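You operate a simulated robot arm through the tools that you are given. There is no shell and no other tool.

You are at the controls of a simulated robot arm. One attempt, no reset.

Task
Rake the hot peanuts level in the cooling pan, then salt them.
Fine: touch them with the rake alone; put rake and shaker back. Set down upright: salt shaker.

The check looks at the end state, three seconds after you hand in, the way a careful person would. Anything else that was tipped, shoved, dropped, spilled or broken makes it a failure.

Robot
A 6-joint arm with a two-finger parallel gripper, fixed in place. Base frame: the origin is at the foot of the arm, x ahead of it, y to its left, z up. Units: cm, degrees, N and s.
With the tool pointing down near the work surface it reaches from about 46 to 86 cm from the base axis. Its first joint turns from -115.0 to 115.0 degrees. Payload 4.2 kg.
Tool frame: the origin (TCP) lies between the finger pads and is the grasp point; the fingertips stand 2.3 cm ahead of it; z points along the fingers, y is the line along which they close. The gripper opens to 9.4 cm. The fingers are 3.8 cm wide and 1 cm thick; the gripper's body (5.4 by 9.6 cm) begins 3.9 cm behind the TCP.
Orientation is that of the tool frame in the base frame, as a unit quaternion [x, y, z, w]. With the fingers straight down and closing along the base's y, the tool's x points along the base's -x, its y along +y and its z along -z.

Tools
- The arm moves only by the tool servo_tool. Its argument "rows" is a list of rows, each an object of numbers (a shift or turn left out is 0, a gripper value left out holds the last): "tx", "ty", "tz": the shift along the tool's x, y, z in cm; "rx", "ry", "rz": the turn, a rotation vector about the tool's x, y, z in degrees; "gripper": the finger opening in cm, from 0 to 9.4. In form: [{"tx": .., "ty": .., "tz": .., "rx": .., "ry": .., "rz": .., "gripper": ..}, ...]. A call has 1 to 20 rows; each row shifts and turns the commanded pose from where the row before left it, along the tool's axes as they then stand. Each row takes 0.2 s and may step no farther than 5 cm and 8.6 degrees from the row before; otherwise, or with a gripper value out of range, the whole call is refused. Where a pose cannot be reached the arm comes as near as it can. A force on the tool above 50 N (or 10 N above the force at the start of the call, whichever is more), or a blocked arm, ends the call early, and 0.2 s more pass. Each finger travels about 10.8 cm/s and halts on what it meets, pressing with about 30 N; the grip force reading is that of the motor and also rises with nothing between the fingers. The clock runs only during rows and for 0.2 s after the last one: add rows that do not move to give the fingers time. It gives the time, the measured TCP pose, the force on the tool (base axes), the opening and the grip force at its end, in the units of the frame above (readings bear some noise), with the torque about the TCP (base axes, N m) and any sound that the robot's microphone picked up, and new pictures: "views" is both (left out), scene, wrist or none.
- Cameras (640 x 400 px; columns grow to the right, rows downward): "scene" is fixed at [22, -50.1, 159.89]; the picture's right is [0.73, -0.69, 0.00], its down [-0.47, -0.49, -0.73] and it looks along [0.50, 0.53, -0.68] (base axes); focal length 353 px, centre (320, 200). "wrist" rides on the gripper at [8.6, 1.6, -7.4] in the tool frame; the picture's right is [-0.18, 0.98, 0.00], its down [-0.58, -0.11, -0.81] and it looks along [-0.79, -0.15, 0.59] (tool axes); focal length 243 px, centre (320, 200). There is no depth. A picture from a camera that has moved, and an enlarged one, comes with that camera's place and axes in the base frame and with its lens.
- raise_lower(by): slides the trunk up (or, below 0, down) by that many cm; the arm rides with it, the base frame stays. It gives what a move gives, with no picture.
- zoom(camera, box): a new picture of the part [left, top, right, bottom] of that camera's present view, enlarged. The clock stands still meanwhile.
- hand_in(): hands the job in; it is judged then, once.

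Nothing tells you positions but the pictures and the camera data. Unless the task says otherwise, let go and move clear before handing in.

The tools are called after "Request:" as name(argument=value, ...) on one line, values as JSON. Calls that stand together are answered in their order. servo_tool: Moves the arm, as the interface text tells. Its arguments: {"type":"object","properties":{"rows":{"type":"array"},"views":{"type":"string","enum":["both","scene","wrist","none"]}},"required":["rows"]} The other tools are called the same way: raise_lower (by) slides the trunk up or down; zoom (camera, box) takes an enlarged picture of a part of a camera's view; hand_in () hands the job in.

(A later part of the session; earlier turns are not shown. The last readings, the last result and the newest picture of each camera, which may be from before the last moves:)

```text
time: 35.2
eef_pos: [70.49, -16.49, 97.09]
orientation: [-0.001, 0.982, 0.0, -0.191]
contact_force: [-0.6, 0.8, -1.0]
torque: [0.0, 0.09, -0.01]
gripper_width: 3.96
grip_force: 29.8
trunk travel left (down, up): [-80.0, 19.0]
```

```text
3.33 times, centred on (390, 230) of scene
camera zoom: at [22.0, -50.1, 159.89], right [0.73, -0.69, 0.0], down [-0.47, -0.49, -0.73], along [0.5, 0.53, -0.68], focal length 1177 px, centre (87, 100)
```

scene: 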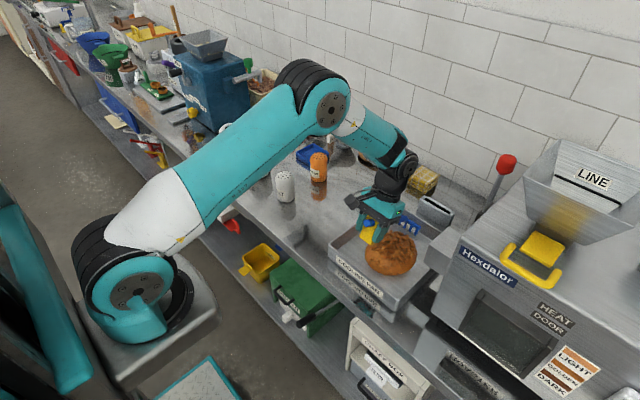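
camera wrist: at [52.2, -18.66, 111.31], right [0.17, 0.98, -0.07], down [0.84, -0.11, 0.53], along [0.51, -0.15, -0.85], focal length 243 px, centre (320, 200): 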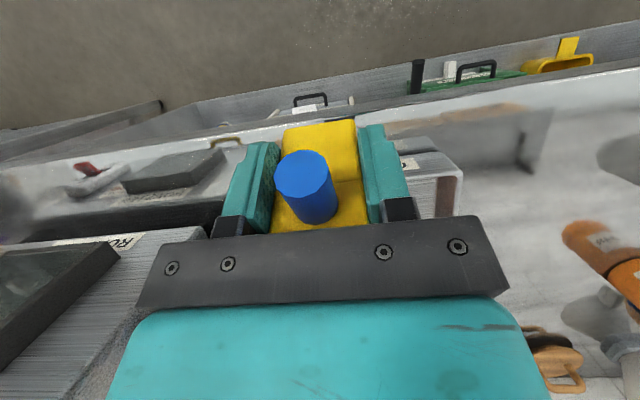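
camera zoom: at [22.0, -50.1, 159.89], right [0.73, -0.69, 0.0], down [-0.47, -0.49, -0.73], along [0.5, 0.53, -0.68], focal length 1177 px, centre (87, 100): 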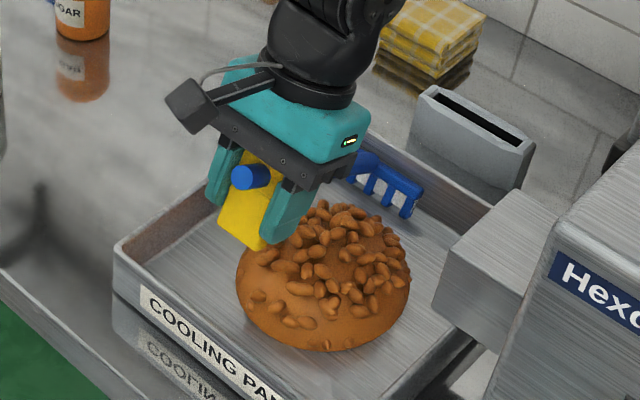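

No change yet. I'll slide across at the far end to the −y side and pull back along it.

Request:
servo_tool(rows=[{"ty": -1.8}, {"ty": -1.8}, {"ty": -1.8}, {"ty": -1.8}, {"ty": -1.6}, {"tx": 1.19, "tz": 0.481}, {"tx": 1.19, "tz": 0.481}, {"tx": 1.19, "tz": 0.481}, {"tx": 1.19, "tz": 0.481}, {"tx": 1.19, "tz": 0.481}, {"tx": 1.19, "tz": 0.481}, {"tx": 1.19, "tz": 0.481}, {"tx": 1.19, "tz": 0.481}, {"tx": 1.19, "tz": 0.481}, {"tx": 1.19, "tz": 0.481}, {"tx": 1.19, "tz": 0.481}, {"tx": 1.19, "tz": 0.481}], views="scene")

Request:
zoom(camera="scene", box=[330, 170, 450, 290])

```text
time: 38.8
eef_pos: [55.1, -25.17, 97.18]
orientation: [0.0, 0.982, 0.0, -0.191]
contact_force: [-0.1, -0.3, -0.1]
torque: [-0.02, 0.1, -0.03]
gripper_width: 3.94
grip_force: 30.2
trunk travel left (down, up): [-80.0, 19.0]
```

scene: 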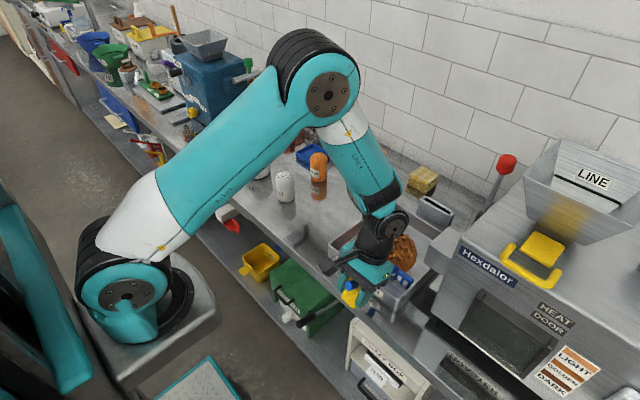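

```text
3.33 times, centred on (390, 230) of scene
camera zoom: at [22.0, -50.1, 159.89], right [0.73, -0.69, 0.0], down [-0.47, -0.49, -0.73], along [0.5, 0.53, -0.68], focal length 1177 px, centre (87, 100)
```

zoom: 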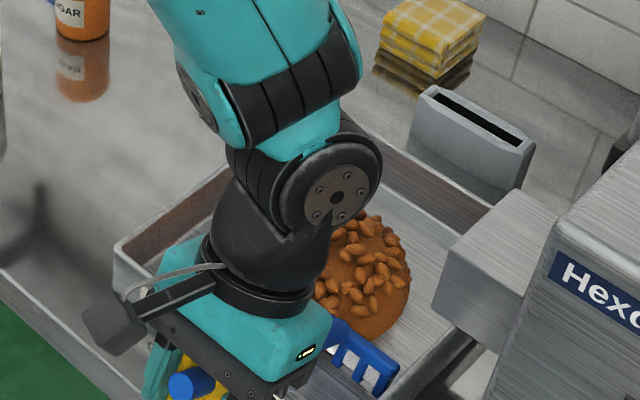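

The heap still has its original outline. My 22° tilt may be too steep for the rake to bite, so I'll reduce it to 15°, recentre, and stroke again just above the floor.

Request:
servo_tool(rows=[{"ry": -3.5}, {"ry": -3.5}, {"ty": 1.65}, {"ty": 1.65}, {"ty": 1.6}, {"tx": -0.414, "tz": 1.545}, {}, {"tx": -1.207, "tz": -0.3235}, {"tx": -1.207, "tz": -0.3235}, {"tx": -1.207, "tz": -0.3235}, {"tx": -1.207, "tz": -0.3235}, {"tx": -1.207, "tz": -0.3235}, {"tx": -1.207, "tz": -0.3235}, {"tx": -1.207, "tz": -0.3235}, {"tx": -1.207, "tz": -0.3235}, {"tx": -1.207, "tz": -0.3235}, {"tx": -1.207, "tz": -0.3235}], views="scene")

Request:
zoom(camera="scene", box=[330, 170, 450, 290])

```text
time: 42.4
eef_pos: [67.55, -20.3, 95.6]
orientation: [0.0, 0.991, -0.001, -0.131]
contact_force: [-0.6, -0.2, -1.2]
torque: [0.01, 0.07, -0.01]
gripper_width: 3.91
grip_force: 29.9
trunk travel left (down, up): [-80.0, 19.0]
```

scene: 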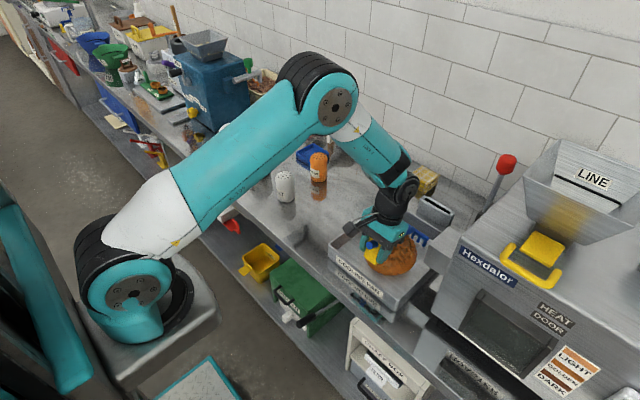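

```text
3.33 times, centred on (390, 230) of scene
camera zoom: at [22.0, -50.1, 159.89], right [0.73, -0.69, 0.0], down [-0.47, -0.49, -0.73], along [0.5, 0.53, -0.68], focal length 1177 px, centre (87, 100)
```

zoom: 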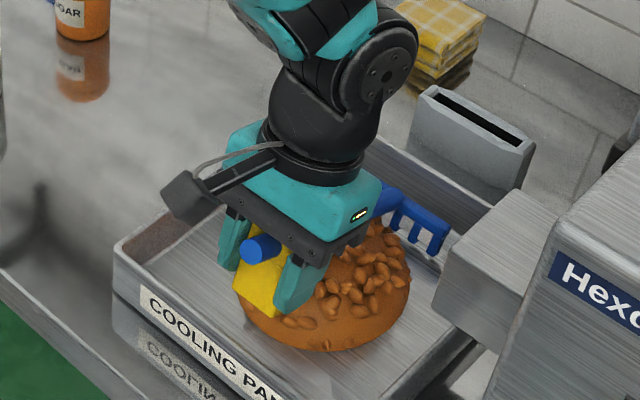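

The outline still looks the same. Before another stroke I'll compare the heap at high magnification with my first close-up.

Request:
zoom(camera="scene", box=[320, 240, 420, 310])

Request:
zoom(camera="scene", box=[370, 190, 450, 250])

```text
5.71 times, centred on (370, 275) of scene
camera zoom: at [22.0, -50.1, 159.89], right [0.73, -0.69, 0.0], down [-0.47, -0.49, -0.73], along [0.5, 0.53, -0.68], focal length 2018 px, centre (34, -229)
```

zoom: 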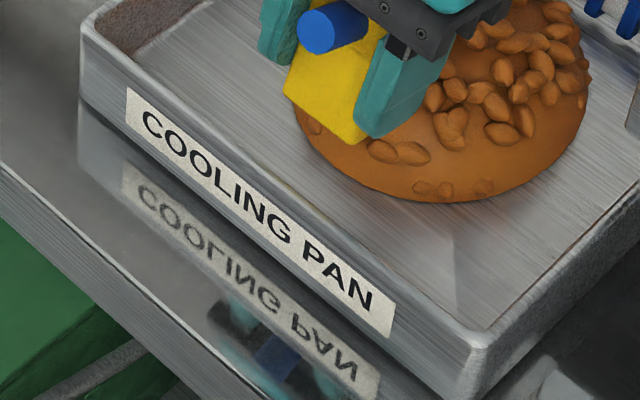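

```text
6.67 times, centred on (410, 220) of scene
camera zoom: at [22.0, -50.1, 159.89], right [0.73, -0.69, 0.0], down [-0.47, -0.49, -0.73], along [0.5, 0.53, -0.68], focal length 2355 px, centre (-280, 67)
```

zoom: 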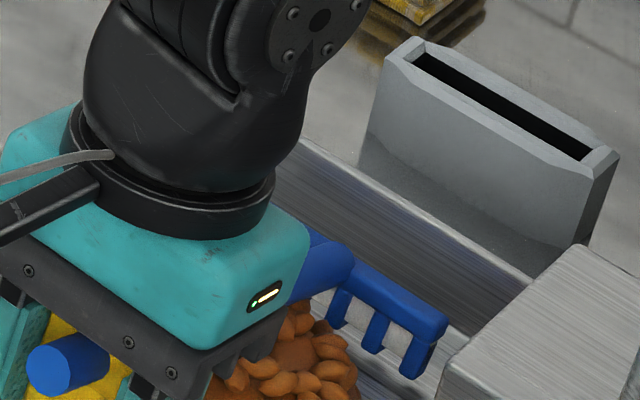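

The peanuts are in exactly the same places, so something about the stroke doesn't count yet. I'll try a flatter rake (10° tilt) with tines about 1.8 cm above the floor and a longer pull.

Request:
servo_tool(rows=[{"ry": -5}, {}, {"tx": 1.241, "tz": 0.219}, {"tx": 1.241, "tz": 0.219}, {"tx": 1.241, "tz": 0.219}, {"tx": 1.241, "tz": 0.219}, {"tx": 1.241, "tz": 0.219}, {"tx": 1.241, "tz": 0.219}, {"tx": 1.241, "tz": 0.219}, {"tx": 1.241, "tz": 0.219}, {"tx": 1.241, "tz": 0.219}, {"tx": 1.241, "tz": 0.219}, {"tx": 1.241, "tz": 0.219}, {"tx": 1.241, "tz": 0.219}, {"tx": 1.241, "tz": 0.219}], views="scene")

Request:
zoom(camera="scene", box=[330, 170, 450, 290])

```text
time: 45.6
eef_pos: [51.21, -20.16, 95.33]
orientation: [0.0, 0.996, 0.0, -0.087]
contact_force: [-0.8, 0.8, -1.6]
torque: [-0.04, 0.12, -0.01]
gripper_width: 3.94
grip_force: 30.0
trunk travel left (down, up): [-80.0, 19.0]
```

scene: 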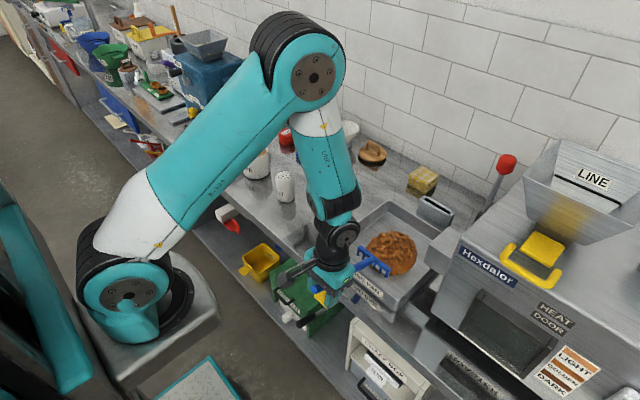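

```text
3.33 times, centred on (390, 230) of scene
camera zoom: at [22.0, -50.1, 159.89], right [0.73, -0.69, 0.0], down [-0.47, -0.49, -0.73], along [0.5, 0.53, -0.68], focal length 1177 px, centre (87, 100)
```

zoom: 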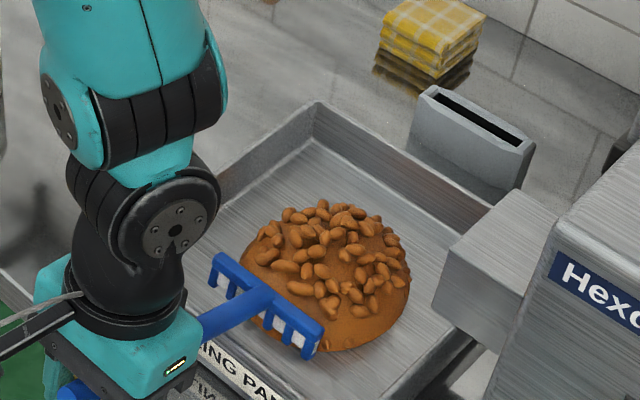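

No change from that pull either. Next I'll try side-to-side strokes through the middle of the heap.

Request:
servo_tool(rows=[{"tx": -1.536, "tz": -0.271}, {"tx": -1.536, "tz": -0.271}, {"tx": -1.536, "tz": -0.271}, {"tx": -1.536, "tz": -0.271}, {"tx": -1.536, "tz": -0.271}, {"ty": 1.33}, {"ty": 1.33}, {"ty": 1.33}, {"ty": -1.55}, {"ty": -1.55}, {"ty": -1.55}, {"ty": -1.55}, {"ty": -1.55}, {"ty": -1.55}, {"ty": 1.55}, {"ty": 1.55}, {"ty": 1.55}, {"ty": 1.55}, {"ty": 1.55}, {"ty": 1.55}], views="scene")

Request:
zoom(camera="scene", box=[330, 170, 450, 290])

```text
time: 49.8
eef_pos: [59.04, -16.23, 95.37]
orientation: [0.0, 0.996, 0.0, -0.087]
contact_force: [-0.8, 0.4, -0.7]
torque: [-0.01, 0.03, -0.01]
gripper_width: 3.96
grip_force: 30.0
trunk travel left (down, up): [-80.0, 19.0]
```

scene: 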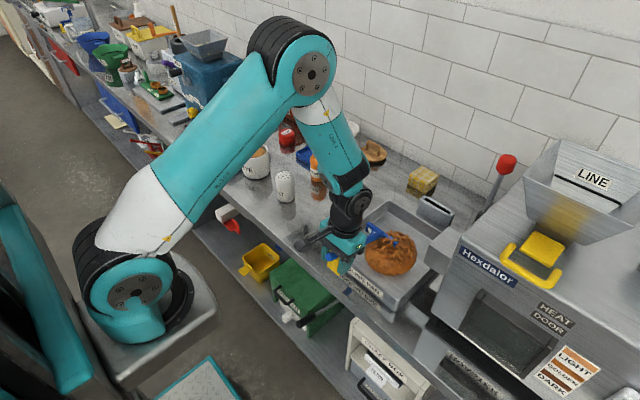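

```text
3.33 times, centred on (390, 230) of scene
camera zoom: at [22.0, -50.1, 159.89], right [0.73, -0.69, 0.0], down [-0.47, -0.49, -0.73], along [0.5, 0.53, -0.68], focal length 1177 px, centre (87, 100)
```

zoom: 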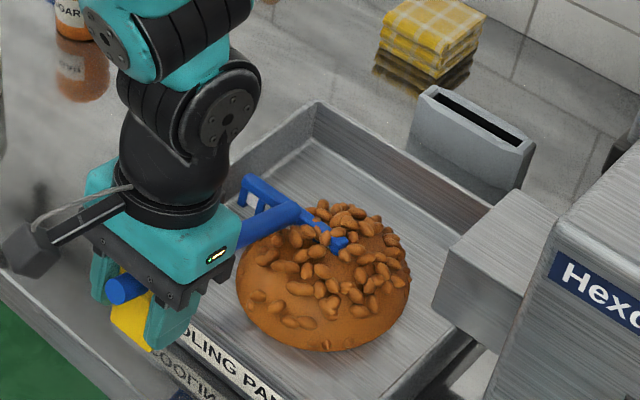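

Still the same mound. I'll lift the rake clear of the pan and look again, in case strokes only register when the rake leaves the heap.

Request:
servo_tool(rows=[{"tx": 0.521, "tz": -2.954}, {"tx": 0.521, "tz": -2.954}, {"tx": 0.521, "tz": -2.954}, {}, {}], views="both")

Request:
zoom(camera="scene", box=[330, 170, 450, 290])

```text
time: 51.0
eef_pos: [59.02, -16.32, 104.51]
orientation: [0.0, 0.996, -0.001, -0.087]
contact_force: [-0.1, -0.6, -1.0]
torque: [-0.01, 0.1, 0.02]
gripper_width: 3.96
grip_force: 29.7
trunk travel left (down, up): [-80.0, 19.0]
camera wrist: at [51.76, -14.61, 113.46], right [0.18, 0.98, -0.03], down [0.71, -0.11, 0.69], along [0.68, -0.15, -0.72], focal length 243 px, centre (320, 200)
```

scene: 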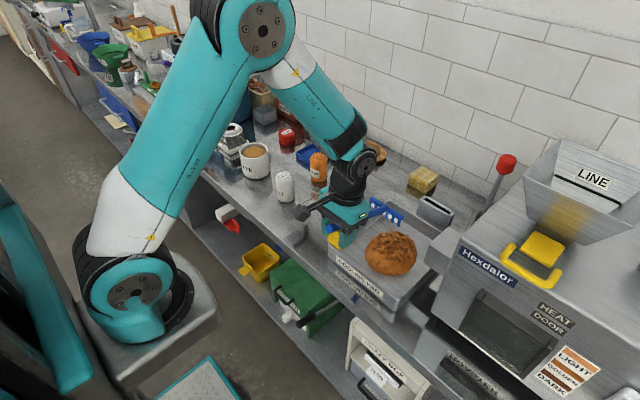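
wrist: 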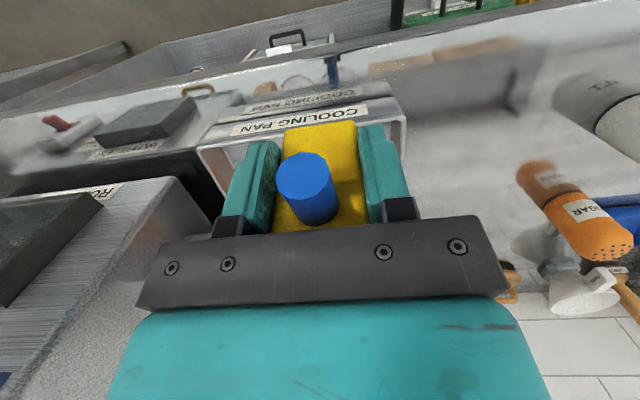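

```text
3.33 times, centred on (390, 230) of scene
camera zoom: at [22.0, -50.1, 159.89], right [0.73, -0.69, 0.0], down [-0.47, -0.49, -0.73], along [0.5, 0.53, -0.68], focal length 1177 px, centre (87, 100)
```

zoom: 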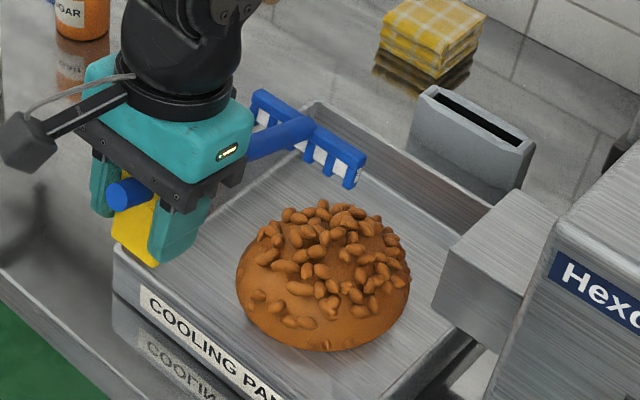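

The heap is unchanged even with the rake out. I'll inspect the rake head closely, since I see something white between the tines.

Request:
zoom(camera="scene", box=[370, 190, 410, 230])

Request:
zoom(camera="scene", box=[360, 225, 425, 280])

```text
10.00 times, centred on (390, 210) of scene
camera zoom: at [22.0, -50.1, 159.89], right [0.73, -0.69, 0.0], down [-0.47, -0.49, -0.73], along [0.5, 0.53, -0.68], focal length 3532 px, centre (-380, 100)
```

zoom: 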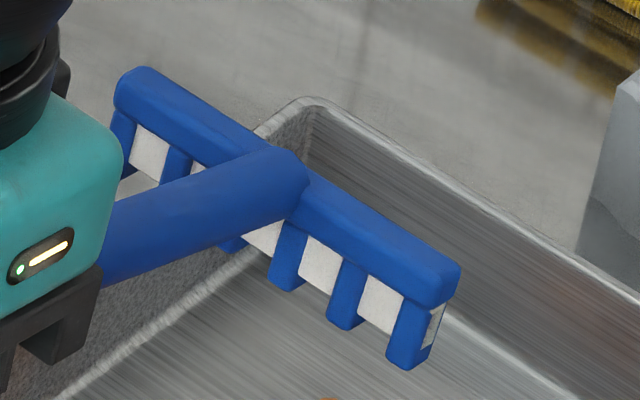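

```text
7.27 times, centred on (392, 252) of scene
camera zoom: at [22.0, -50.1, 159.89], right [0.73, -0.69, 0.0], down [-0.47, -0.49, -0.73], along [0.5, 0.53, -0.68], focal length 2569 px, centre (-207, -182)
```

zoom: 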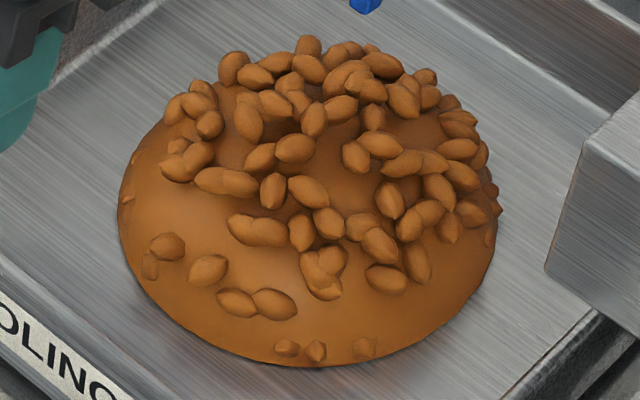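

The rake head is an ordinary tined bar with a label behind it, and the heap is exactly as at first. I'll test whether stroke speed matters: back to the far side at 20° tilt, tines 0.8 cm off the floor, and a much slower pull.

Request:
servo_tool(rows=[{"ry": 5}, {"ry": 5}, {"tx": -2.944, "ty": -1.333, "tz": -1.072}, {"tx": -2.944, "ty": -1.333, "tz": -1.072}, {"tx": -2.944, "ty": -1.333, "tz": -1.072}, {"tx": -0.832, "tz": 2.287}, {"tx": -0.832, "tz": 2.287}, {"tx": -0.832, "tz": 2.287}, {"tx": 0.47, "tz": 0.171}, {"tx": 0.47, "tz": 0.171}, {"tx": 0.47, "tz": 0.171}, {"tx": 0.47, "tz": 0.171}, {"tx": 0.47, "tz": 0.171}, {"tx": 0.47, "tz": 0.171}, {"tx": 0.47, "tz": 0.171}, {"tx": 0.47, "tz": 0.171}, {"tx": 0.47, "tz": 0.171}, {"tx": 0.47, "tz": 0.171}, {"tx": 0.47, "tz": 0.171}, {"tx": 0.47, "tz": 0.171}], views="none")

Request:
servo_tool(rows=[{"tx": 0.47, "tz": 0.171}, {"tx": 0.47, "tz": 0.171}, {"tx": 0.47, "tz": 0.171}, {"tx": 0.47, "tz": 0.171}, {"tx": 0.47, "tz": 0.171}, {"tx": 0.47, "tz": 0.171}, {"tx": 0.47, "tz": 0.171}, {"tx": 0.47, "tz": 0.171}, {"tx": 0.47, "tz": 0.171}, {"tx": 0.47, "tz": 0.171}, {"tx": 0.47, "tz": 0.171}, {"tx": 0.47, "tz": 0.171}, {"tx": 0.47, "tz": 0.171}, {"tx": 0.47, "tz": 0.171}], views="scene")

Request:
zoom(camera="scene", box=[330, 170, 450, 290])

```text
time: 55.2
eef_pos: [62.46, -20.3, 97.0]
orientation: [0.0, 0.985, 0.0, -0.173]
contact_force: [-0.6, 0.2, -1.6]
torque: [0.0, 0.07, -0.02]
gripper_width: 3.96
grip_force: 30.7
trunk travel left (down, up): [-80.0, 19.0]
```

```text
time: 58.2
eef_pos: [55.47, -20.17, 97.24]
orientation: [0.0, 0.985, 0.0, -0.174]
contact_force: [0.5, 0.1, -1.1]
torque: [0.04, 0.06, 0.02]
gripper_width: 3.98
grip_force: 29.9
trunk travel left (down, up): [-80.0, 19.0]
```

scene: 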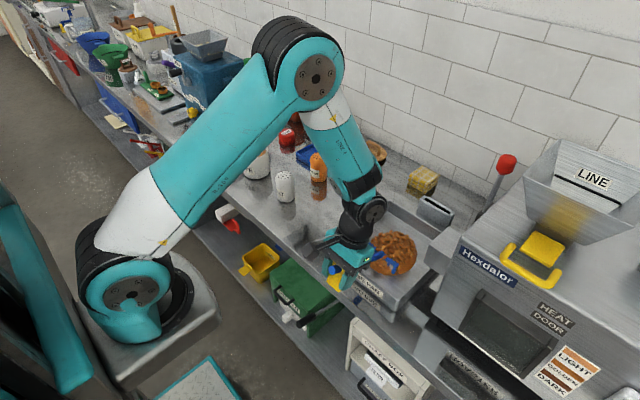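

```text
3.33 times, centred on (390, 230) of scene
camera zoom: at [22.0, -50.1, 159.89], right [0.73, -0.69, 0.0], down [-0.47, -0.49, -0.73], along [0.5, 0.53, -0.68], focal length 1177 px, centre (87, 100)
```

zoom: 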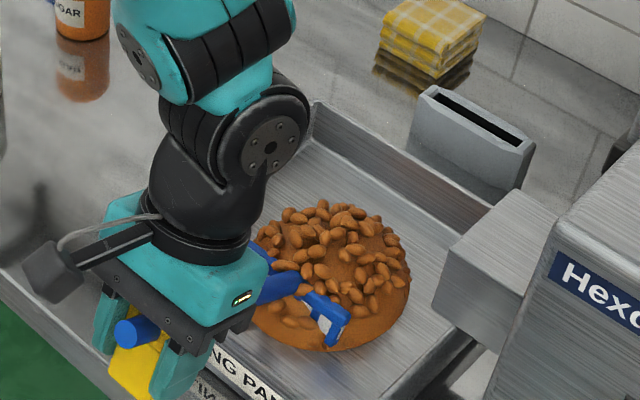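

Slow makes no difference. I'll try brisker back-and-forth strokes (about 12 cm/s) at the same depth, staying well inside the walls.

Request:
servo_tool(rows=[{"tx": -2.255, "tz": -0.821}, {"tx": -2.255, "tz": -0.821}, {"tx": -2.255, "tz": -0.821}, {"tx": -2.255, "tz": -0.821}, {"tx": -2.255, "tz": -0.821}, {"tx": -2.255, "tz": -0.821}, {"tx": 2.255, "tz": 0.821}, {"tx": 2.255, "tz": 0.821}, {"tx": 2.255, "tz": 0.821}, {"tx": 2.255, "tz": 0.821}, {"tx": 2.255, "tz": 0.821}, {"tx": 2.255, "tz": 0.821}], views="scene")

Request:
zoom(camera="scene", box=[330, 170, 450, 290])

```text
time: 60.8
eef_pos: [55.55, -20.29, 97.21]
orientation: [-0.001, 0.985, 0.0, -0.173]
contact_force: [1.2, -0.2, -1.2]
torque: [0.05, 0.08, -0.02]
gripper_width: 3.93
grip_force: 30.2
trunk travel left (down, up): [-80.0, 19.0]
```

scene: 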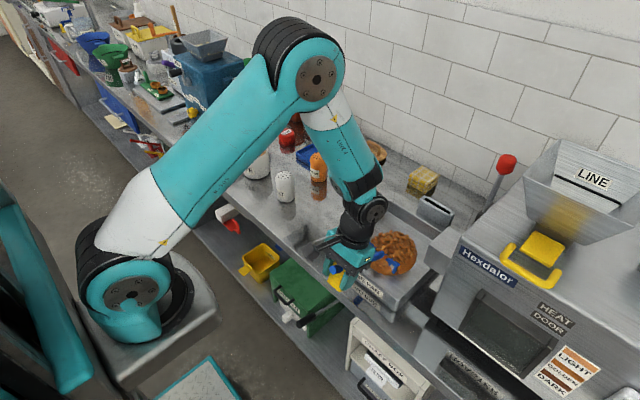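

```text
3.33 times, centred on (390, 230) of scene
camera zoom: at [22.0, -50.1, 159.89], right [0.73, -0.69, 0.0], down [-0.47, -0.49, -0.73], along [0.5, 0.53, -0.68], focal length 1177 px, centre (87, 100)
```

zoom: 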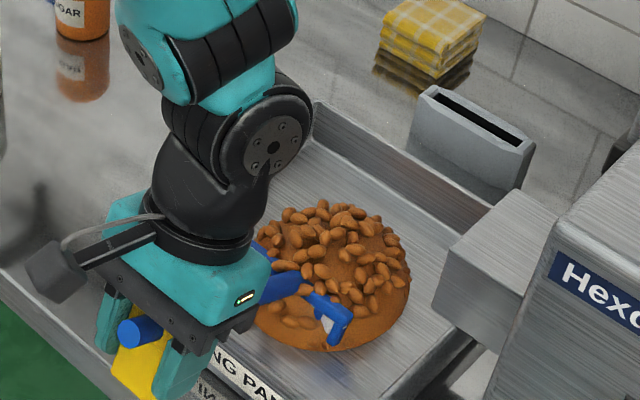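

Speed is not the issue. I'll try with the rake fully level: the handle block stays outside the front wall, with the shaft passing just over the rim and the tines about 2 cm above the floor.

Request:
servo_tool(rows=[{"ry": -6.667}, {"ry": -6.667}, {"ry": -6.666}, {"tz": 2.2}, {"tz": 2.2}, {"tx": -1.25}, {"tx": -1.25}, {"tx": -1.25}, {"tx": -1.25}, {"tx": 1.2}, {"tx": 1.2}, {"tx": 1.2}, {"tx": 1.2}, {"tx": 1.2}, {"tx": 1.2}, {"tx": 1.2}], views="scene")

Request:
zoom(camera="scene", box=[330, 170, 450, 290])

```text
time: 64.2
eef_pos: [51.99, -20.3, 92.69]
orientation: [0.001, 1.0, 0.0, 0.0]
contact_force: [-0.8, -0.5, -1.2]
torque: [0.03, 0.08, 0.02]
gripper_width: 3.94
grip_force: 29.6
trunk travel left (down, up): [-80.0, 19.0]
```

scene: 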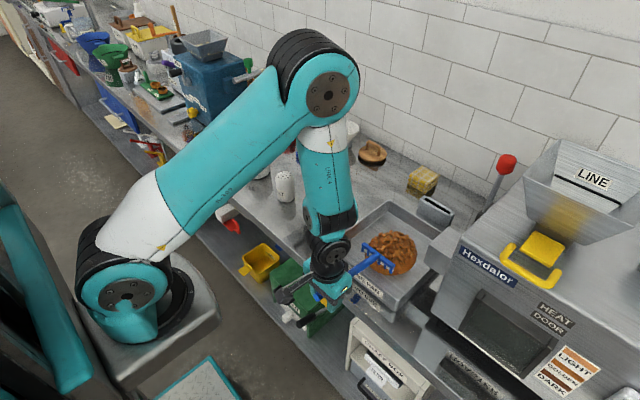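

```text
3.33 times, centred on (390, 230) of scene
camera zoom: at [22.0, -50.1, 159.89], right [0.73, -0.69, 0.0], down [-0.47, -0.49, -0.73], along [0.5, 0.53, -0.68], focal length 1177 px, centre (87, 100)
```

zoom: 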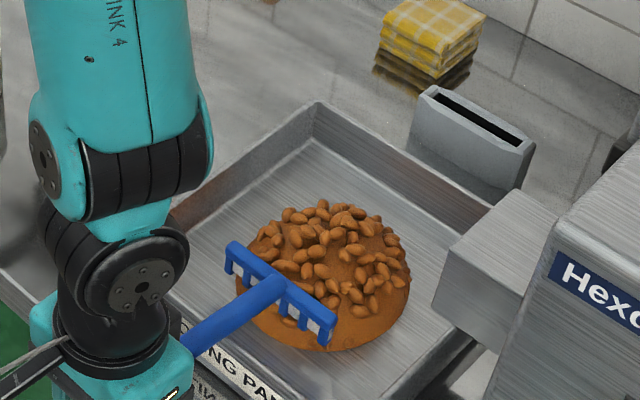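

No response to a level rake either. I'll try tines actually resting lightly on the pan floor at 18° tilt, then drag along it.

Request:
servo_tool(rows=[{"tz": -2.5}, {"tz": -2.5}, {"ry": 6}, {"ry": 6}, {"ry": 6}, {"tx": -2.853, "tz": -0.927}, {"tx": -0.603, "tz": 1.855}, {}], views="none")

Request:
servo_tool(rows=[{"tx": -0.031, "tz": 0.095}, {"tx": -0.031, "tz": 0.095}, {}], views="none")

```text
time: 66.0
eef_pos: [55.05, -20.21, 95.8]
orientation: [0.001, 0.988, 0.0, -0.156]
contact_force: [-2.1, 0.7, 3.6]
torque: [0.0, -0.69, -0.06]
gripper_width: 3.96
grip_force: 29.8
trunk travel left (down, up): [-80.0, 19.0]
```

```text
time: 66.8
eef_pos: [55.05, -20.19, 95.66]
orientation: [-0.001, 0.988, -0.001, -0.157]
contact_force: [-1.5, 1.6, 5.1]
torque: [0.06, -0.79, 0.2]
gripper_width: 3.94
grip_force: 30.3
trunk travel left (down, up): [-80.0, 19.0]
```

The tines are resting on the floor with about 5 N. I'll ease off slightly and push along the floor.

Request:
servo_tool(rows=[{"tx": 0.04, "tz": -0.12}, {"tx": -1.189, "tz": -0.386}, {"tx": -1.189, "tz": -0.386}, {"tx": -1.189, "tz": -0.386}, {"tx": -1.189, "tz": -0.386}, {"tx": -1.189, "tz": -0.386}, {"tx": -1.189, "tz": -0.386}, {"tx": -1.189, "tz": -0.386}, {"tx": -1.189, "tz": -0.386}, {"tx": -1.189, "tz": -0.386}, {"tx": -1.189, "tz": -0.386}, {"tx": -1.189, "tz": -0.386}], views="scene")

Request:
zoom(camera="scene", box=[330, 170, 450, 290])

```text
time: 69.4
eef_pos: [68.76, -20.15, 95.77]
orientation: [0.0, 0.988, 0.0, -0.156]
contact_force: [-0.4, 0.2, -0.7]
torque: [0.02, 0.04, 0.0]
gripper_width: 3.94
grip_force: 30.7
trunk travel left (down, up): [-80.0, 19.0]
```

scene: 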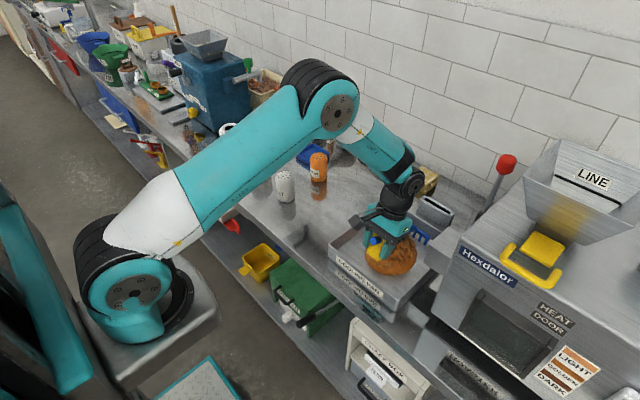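

```text
3.33 times, centred on (390, 230) of scene
camera zoom: at [22.0, -50.1, 159.89], right [0.73, -0.69, 0.0], down [-0.47, -0.49, -0.73], along [0.5, 0.53, -0.68], focal length 1177 px, centre (87, 100)
```

zoom: 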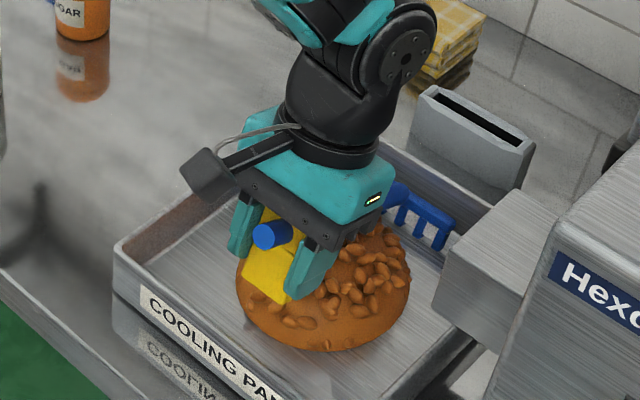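

Contact was lost midway and the heap is unchanged. I'll lower again until the tines press the floor lightly, then pull while keeping that pressure.

Request:
servo_tool(rows=[{"tx": -0.046, "tz": 0.143}, {"tx": -0.046, "tz": 0.143}, {}], views="none")

Request:
servo_tool(rows=[{"tx": -0.031, "tz": 0.095}, {}], views="none")

Request:
zoom(camera="scene", box=[330, 190, 450, 270])

```text
time: 70.2
eef_pos: [68.71, -20.25, 95.58]
orientation: [0.001, 0.988, 0.0, -0.156]
contact_force: [-1.4, -0.2, 6.3]
torque: [0.02, -0.91, 0.08]
gripper_width: 3.93
grip_force: 29.8
trunk travel left (down, up): [-80.0, 19.0]
```

```text
time: 70.8
eef_pos: [68.74, -20.31, 95.35]
orientation: [0.0, 0.988, 0.001, -0.157]
contact_force: [-1.0, 2.1, 5.6]
torque: [-0.01, -0.87, 0.14]
gripper_width: 3.97
grip_force: 30.1
trunk travel left (down, up): [-80.0, 19.0]
```

```text
5.00 times, centred on (390, 230) of scene
camera zoom: at [22.0, -50.1, 159.89], right [0.73, -0.69, 0.0], down [-0.47, -0.49, -0.73], along [0.5, 0.53, -0.68], focal length 1766 px, centre (-30, 50)
```

zoom: 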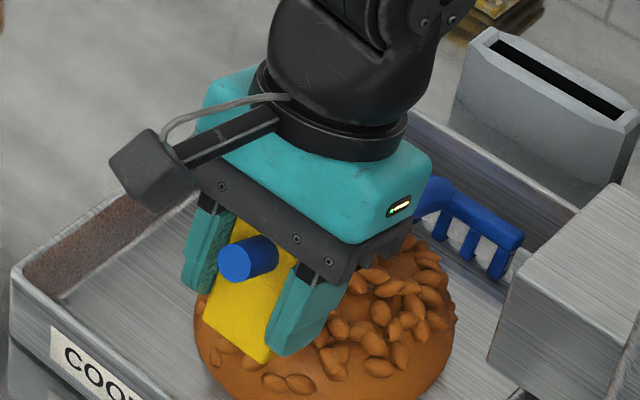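

The tines press the floor with about 6 N. I'll pull back now at this height.

Request:
servo_tool(rows=[{"tx": 1.189, "tz": 0.386}, {"tx": 1.189, "tz": 0.386}, {"tx": 1.189, "tz": 0.386}, {"tx": 1.189, "tz": 0.386}, {"tx": 1.189, "tz": 0.386}, {"tx": 1.189, "tz": 0.386}], views="none")

Request:
servo_tool(rows=[{"tx": 1.189, "tz": 0.386}, {"tx": 1.189, "tz": 0.386}, {"tx": 1.189, "tz": 0.386}, {"tx": 1.189, "tz": 0.386}, {"tx": 1.189, "tz": 0.386}], views="scene")

Request:
zoom(camera="scene", box=[330, 170, 450, 290])

```text
time: 72.2
eef_pos: [61.24, -20.25, 95.39]
orientation: [0.001, 0.988, 0.0, -0.157]
contact_force: [-0.9, -0.4, 2.1]
torque: [-0.07, -0.34, 0.07]
gripper_width: 3.94
grip_force: 30.1
trunk travel left (down, up): [-80.0, 19.0]
```

```text
time: 73.4
eef_pos: [54.98, -20.33, 95.28]
orientation: [0.001, 0.988, 0.001, -0.156]
contact_force: [1.0, 0.0, 2.7]
torque: [0.01, -0.47, 0.0]
gripper_width: 3.95
grip_force: 29.2
trunk travel left (down, up): [-80.0, 19.0]
```

scene: 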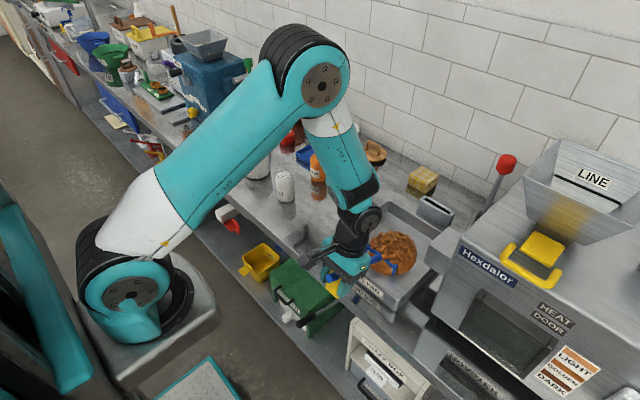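

```text
3.33 times, centred on (390, 230) of scene
camera zoom: at [22.0, -50.1, 159.89], right [0.73, -0.69, 0.0], down [-0.47, -0.49, -0.73], along [0.5, 0.53, -0.68], focal length 1177 px, centre (87, 100)
```

zoom: 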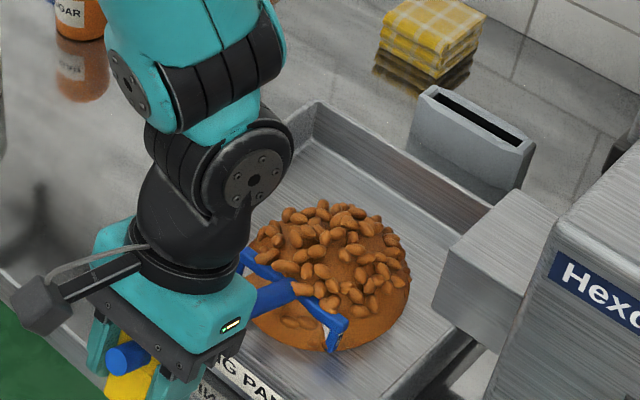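

No change with floor contact either, and the rake has turned about 2° in the grip from the pressing. I'll raise it and try a nearly level rake (about 5°) low in the pan with side-to-side strokes, handle kept outside the front wall.

Request:
servo_tool(rows=[{"tx": 0.834, "tz": -2.568}, {"ry": -5.5}, {"ry": -5.5}, {"tx": -2.58, "tz": -0.317}, {"tx": -2.58, "tz": -0.317}, {"tx": -0.211, "tz": 1.72}, {"tx": -0.211, "tz": 1.72}, {"tx": -0.211, "tz": 1.72}, {"ty": 1.4}, {"ty": 1.4}, {"ty": 1.4}, {"ty": -1.53}, {"ty": -1.53}, {"ty": -1.53}, {"ty": -1.53}, {"ty": -1.53}, {"ty": -1.53}], views="scene")

Request:
zoom(camera="scene", box=[330, 170, 450, 290])

```text
time: 77.0
eef_pos: [60.18, -25.26, 92.73]
orientation: [0.0, 0.998, 0.0, -0.062]
contact_force: [-0.3, 0.5, -1.1]
torque: [-0.03, 0.06, 0.02]
gripper_width: 3.93
grip_force: 30.3
trunk travel left (down, up): [-80.0, 19.0]
```

scene: 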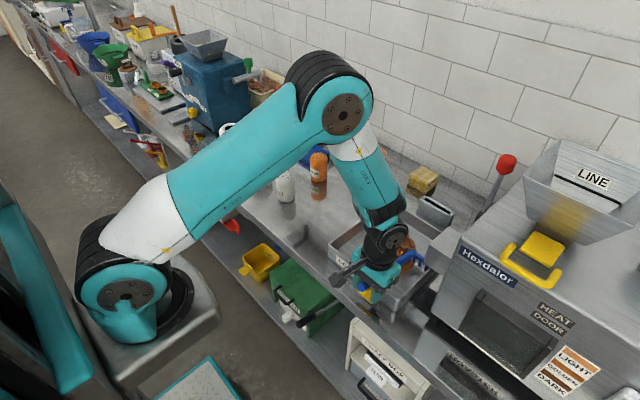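

```text
3.33 times, centred on (390, 230) of scene
camera zoom: at [22.0, -50.1, 159.89], right [0.73, -0.69, 0.0], down [-0.47, -0.49, -0.73], along [0.5, 0.53, -0.68], focal length 1177 px, centre (87, 100)
```

zoom: 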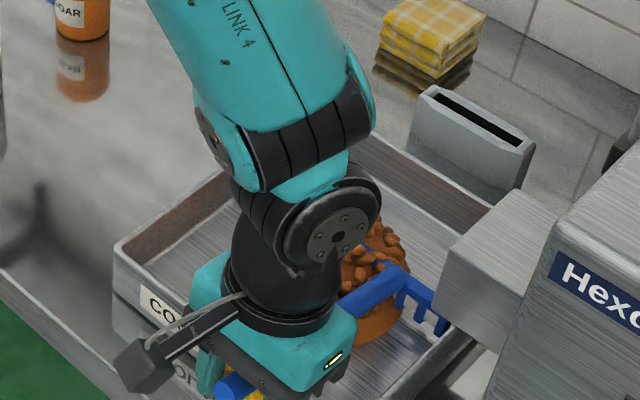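

Still the same mound. Next test: full-length strokes nearly wall to wall, with tines about 2.3 cm above the floor so the shaft clears the front rim.

Request:
servo_tool(rows=[{"tx": 0.396, "tz": -3.226}, {"tx": 0.396, "tz": -3.226}, {"ry": 5}, {"ry": 5}, {"ry": 5}, {"ty": 2.5}, {"ty": 2.5}, {"tx": 2.03, "tz": 0.982}, {"tx": 2.03, "tz": 0.982}, {"tx": 2.03, "tz": 0.982}, {"tx": 2.03, "tz": 0.982}, {}], views="none")

Request:
servo_tool(rows=[{"tx": -1.391, "tz": -0.562}, {"tx": -1.391, "tz": -0.562}, {"tx": -1.391, "tz": -0.562}, {"tx": -1.391, "tz": -0.562}, {"tx": -1.391, "tz": -0.562}, {"tx": -1.391, "tz": -0.562}, {"tx": -1.391, "tz": -0.562}, {"tx": -1.391, "tz": -0.562}, {"tx": -1.391, "tz": -0.562}, {"tx": -1.391, "tz": -0.562}, {"tx": -1.391, "tz": -0.562}, {"tx": -1.391, "tz": -0.562}, {"tx": -1.391, "tz": -0.562}], views="scene")

Request:
zoom(camera="scene", box=[330, 170, 450, 290])

```text
time: 79.6
eef_pos: [51.51, -20.39, 98.74]
orientation: [0.0, 0.982, 0.0, -0.19]
contact_force: [5.9, -0.1, 3.4]
torque: [-0.01, -0.93, -0.01]
gripper_width: 3.97
grip_force: 29.2
trunk travel left (down, up): [-80.0, 19.0]
```

```text
time: 82.4
eef_pos: [70.63, -20.43, 98.76]
orientation: [0.002, 0.982, 0.0, -0.191]
contact_force: [-1.0, 0.9, -1.0]
torque: [-0.01, 0.08, 0.03]
gripper_width: 3.95
grip_force: 29.8
trunk travel left (down, up): [-80.0, 19.0]
```

scene: 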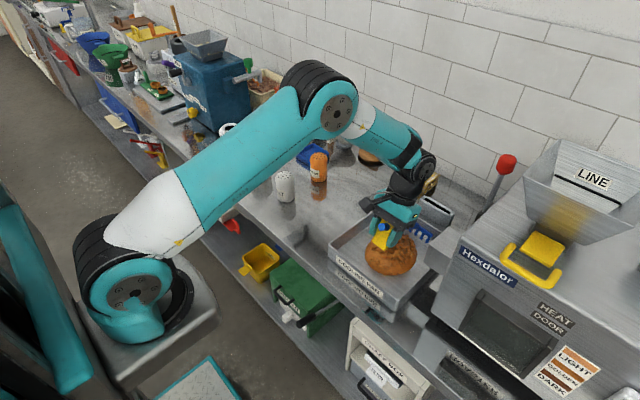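

```text
3.33 times, centred on (390, 230) of scene
camera zoom: at [22.0, -50.1, 159.89], right [0.73, -0.69, 0.0], down [-0.47, -0.49, -0.73], along [0.5, 0.53, -0.68], focal length 1177 px, centre (87, 100)
```

zoom: 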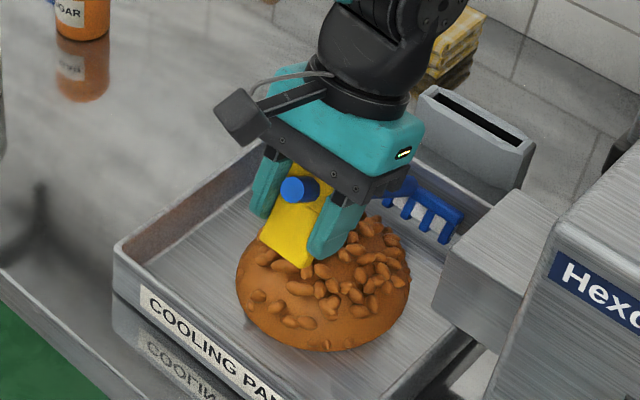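

The shaft touched the front rim lightly at the start of that stroke (pan not moved), and the heap is still unchanged. I'll zoom in to re-measure how the rake now sits in the grip.

Request:
zoom(camera="scene", box=[370, 190, 450, 250])

Request:
zoom(camera="wrist", box=[160, 80, 480, 280])

```text
6.67 times, centred on (410, 220) of scene
camera zoom: at [22.0, -50.1, 159.89], right [0.73, -0.69, 0.0], down [-0.47, -0.49, -0.73], along [0.5, 0.53, -0.68], focal length 2355 px, centre (-280, 67)
```

zoom: 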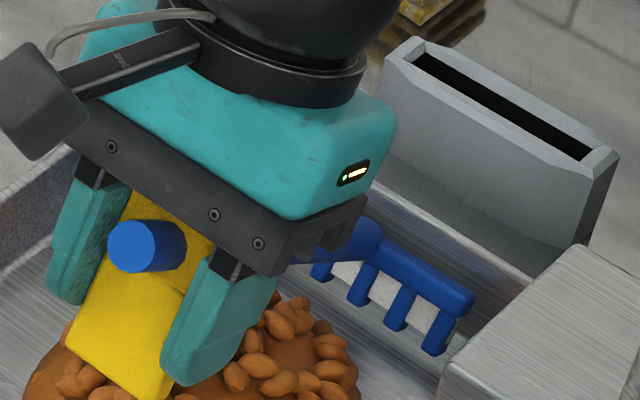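

```text
2.00 times, centred on (320, 180) of wrist
camera zoom: at [65.45, -18.71, 108.96], right [0.17, 0.98, -0.07], down [0.84, -0.11, 0.53], along [0.51, -0.15, -0.85], focal length 485 px, centre (320, 240)
```

zoom: 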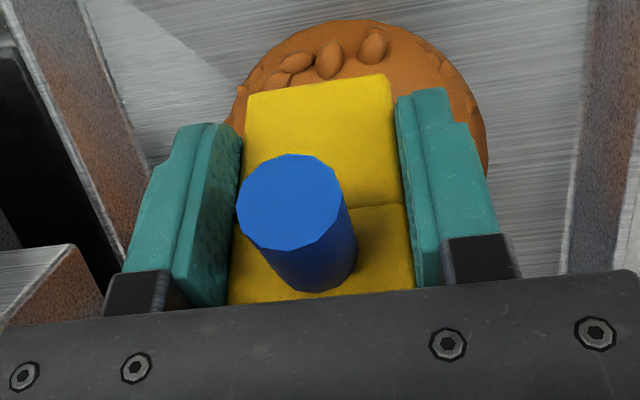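

The picture suggests the head hangs a bit lower in the grip than nominal. I'll lift the rake out of the pan and re-check the heap with it clear.

Request:
servo_tool(rows=[{"tx": 1.311, "tz": -3.245}, {"tx": 1.311, "tz": -3.245}, {"tx": 1.311, "tz": -3.245}, {"tx": 3.709, "tz": 1.498}, {"tx": 3.709, "tz": 1.498}, {"tx": 3.709, "tz": 1.498}, {}, {}], views="both")

Request:
zoom(camera="scene", box=[330, 170, 450, 290])

```text
time: 84.2
eef_pos: [58.71, -20.34, 109.21]
orientation: [0.0, 0.982, 0.001, -0.19]
contact_force: [-0.3, 0.2, -0.9]
torque: [-0.01, 0.08, -0.01]
gripper_width: 3.93
grip_force: 30.0
trunk travel left (down, up): [-80.0, 19.0]
camera wrist: at [53.46, -18.7, 119.33], right [0.17, 0.98, -0.07], down [0.84, -0.11, 0.53], along [0.51, -0.15, -0.85], focal length 243 px, centre (320, 200)
```

scene: 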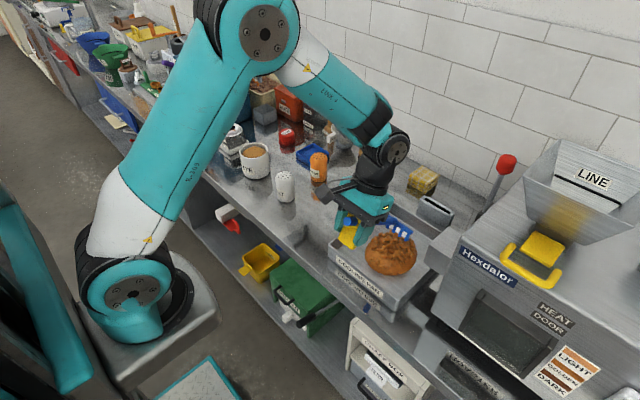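
wrist: 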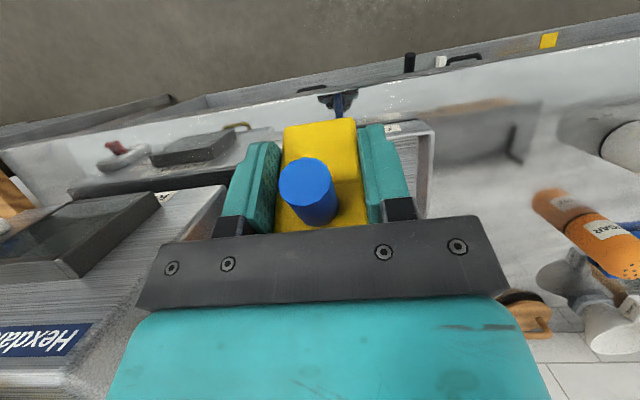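

```text
3.33 times, centred on (390, 230) of scene
camera zoom: at [22.0, -50.1, 159.89], right [0.73, -0.69, 0.0], down [-0.47, -0.49, -0.73], along [0.5, 0.53, -0.68], focal length 1177 px, centre (87, 100)
```

zoom: 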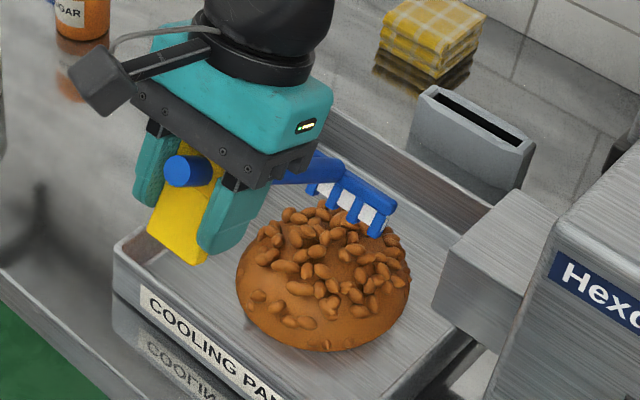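

The mound is unchanged. Comparing views, the rake has turned about 4–5° head-down in the grip, so I'll set the tool to 14° (rake about 18°) and touch the floor again to calibrate before making full-length strokes.

Request:
servo_tool(rows=[{"ry": -8}, {"tx": -1.0, "tz": 4.01}, {"tx": -1.0, "tz": 4.01}, {"tx": -1.0, "tz": 4.01}, {}, {}], views="none")

Request:
servo_tool(rows=[{"tx": -0.06, "tz": 0.243}, {"tx": -0.06, "tz": 0.243}, {}, {}], views="none")

```text
time: 85.6
eef_pos: [58.74, -20.58, 96.91]
orientation: [0.0, 0.993, 0.001, -0.122]
contact_force: [1.7, 0.5, -1.2]
torque: [-0.02, 0.08, 0.0]
gripper_width: 3.93
grip_force: 29.9
trunk travel left (down, up): [-80.0, 19.0]
```

```text
time: 86.6
eef_pos: [58.72, -20.42, 96.25]
orientation: [0.0, 0.993, 0.0, -0.121]
contact_force: [0.3, -0.1, -1.5]
torque: [0.01, 0.09, 0.01]
gripper_width: 3.97
grip_force: 29.9
trunk travel left (down, up): [-80.0, 19.0]
```

Request:
servo_tool(rows=[{"tx": -0.06, "tz": 0.243}, {}], views="none")

Request:
zoom(camera="scene", box=[330, 170, 450, 290])

```text
time: 87.2
eef_pos: [58.67, -20.45, 96.05]
orientation: [0.0, 0.993, 0.0, -0.122]
contact_force: [0.0, -0.1, -1.4]
torque: [0.02, 0.07, 0.01]
gripper_width: 3.94
grip_force: 29.6
trunk travel left (down, up): [-80.0, 19.0]
```

```text
3.33 times, centred on (390, 230) of scene
camera zoom: at [22.0, -50.1, 159.89], right [0.73, -0.69, 0.0], down [-0.47, -0.49, -0.73], along [0.5, 0.53, -0.68], focal length 1177 px, centre (87, 100)
```

zoom: 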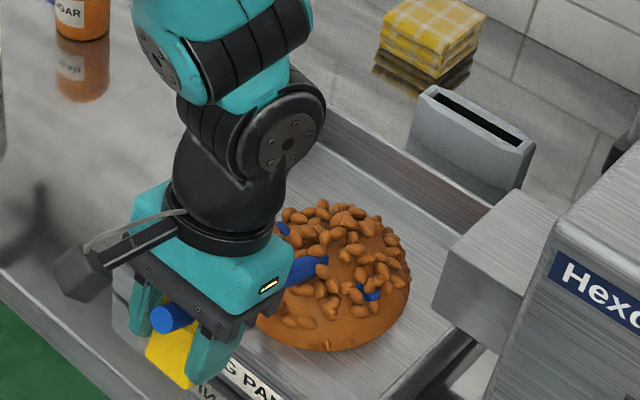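

Request:
servo_tool(rows=[{"tx": -0.06, "tz": 0.243}, {}], views="none")

Request:
servo_tool(rows=[{"tx": -0.06, "tz": 0.243}, {}], views="none")

Request:
servo_tool(rows=[{"tx": -0.06, "tz": 0.243}, {}], views="none")

```text
time: 87.8
eef_pos: [58.58, -20.31, 95.86]
orientation: [0.001, 0.993, 0.0, -0.12]
contact_force: [-1.8, -0.4, 7.0]
torque: [0.01, -0.94, -0.01]
gripper_width: 3.97
grip_force: 29.6
trunk travel left (down, up): [-80.0, 19.0]
```

```text
time: 88.4
eef_pos: [58.7, -20.42, 95.59]
orientation: [0.0, 0.993, 0.0, -0.122]
contact_force: [-1.5, -0.9, 5.6]
torque: [-0.02, -0.74, -0.07]
gripper_width: 3.92
grip_force: 29.9
trunk travel left (down, up): [-80.0, 19.0]
```

```text
time: 89.0
eef_pos: [58.65, -20.31, 95.23]
orientation: [0.0, 0.993, 0.0, -0.122]
contact_force: [-1.7, -0.9, 4.9]
torque: [0.02, -0.77, -0.1]
gripper_width: 3.96
grip_force: 30.0
trunk travel left (down, up): [-80.0, 19.0]
```

The floor contact came at TCP z≈95.95 (tool 14°), and pressing turns the rake back toward square in the grip. I'll press a little more to square it up, then run a full raster over the whole pan about 0.8 cm above the floor.

Request:
servo_tool(rows=[{"tx": -0.065, "tz": 0.26}, {"tx": -0.065, "tz": 0.26}, {"tx": -0.065, "tz": 0.26}, {}], views="none")

Request:
servo_tool(rows=[{"tx": 0.484, "tz": -1.94}, {"ry": 4}, {"tx": 2.35, "ty": 2.1, "tz": 0.765}, {"tx": 2.35, "ty": 2.1, "tz": 0.765}, {}], views="wrist")

Request:
zoom(camera="scene", box=[310, 170, 430, 290])

```text
time: 90.0
eef_pos: [58.85, -20.18, 94.58]
orientation: [0.0, 0.993, 0.0, -0.121]
contact_force: [-1.7, -0.1, 5.7]
torque: [-0.04, -0.86, -0.12]
gripper_width: 3.97
grip_force: 30.1
trunk travel left (down, up): [-80.0, 19.0]
```

```text
time: 91.2
eef_pos: [53.71, -15.98, 96.79]
orientation: [0.0, 0.988, 0.0, -0.157]
contact_force: [-0.6, -0.6, -1.0]
torque: [-0.01, 0.1, -0.01]
gripper_width: 3.93
grip_force: 30.2
trunk travel left (down, up): [-80.0, 19.0]
camera wrist: at [47.87, -14.33, 106.53], right [0.18, 0.98, -0.06], down [0.8, -0.11, 0.59], along [0.57, -0.15, -0.81], focal length 243 px, centre (320, 200)
```

wrist: 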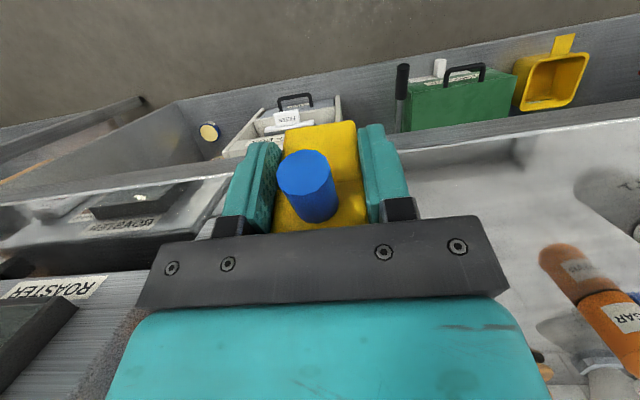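

```text
3.33 times, centred on (370, 230) of scene
camera zoom: at [22.0, -50.1, 159.89], right [0.73, -0.69, 0.0], down [-0.47, -0.49, -0.73], along [0.5, 0.53, -0.68], focal length 1177 px, centre (153, 100)
```

zoom: 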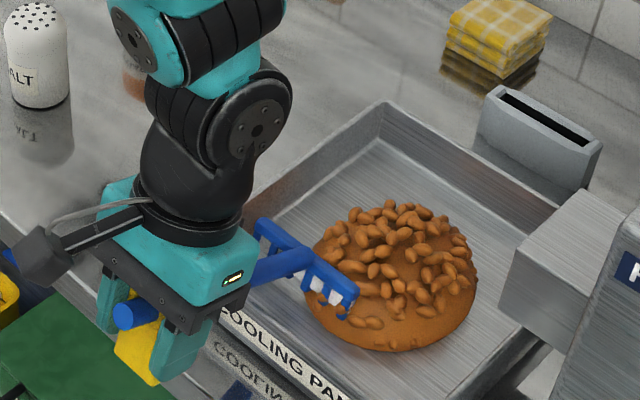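

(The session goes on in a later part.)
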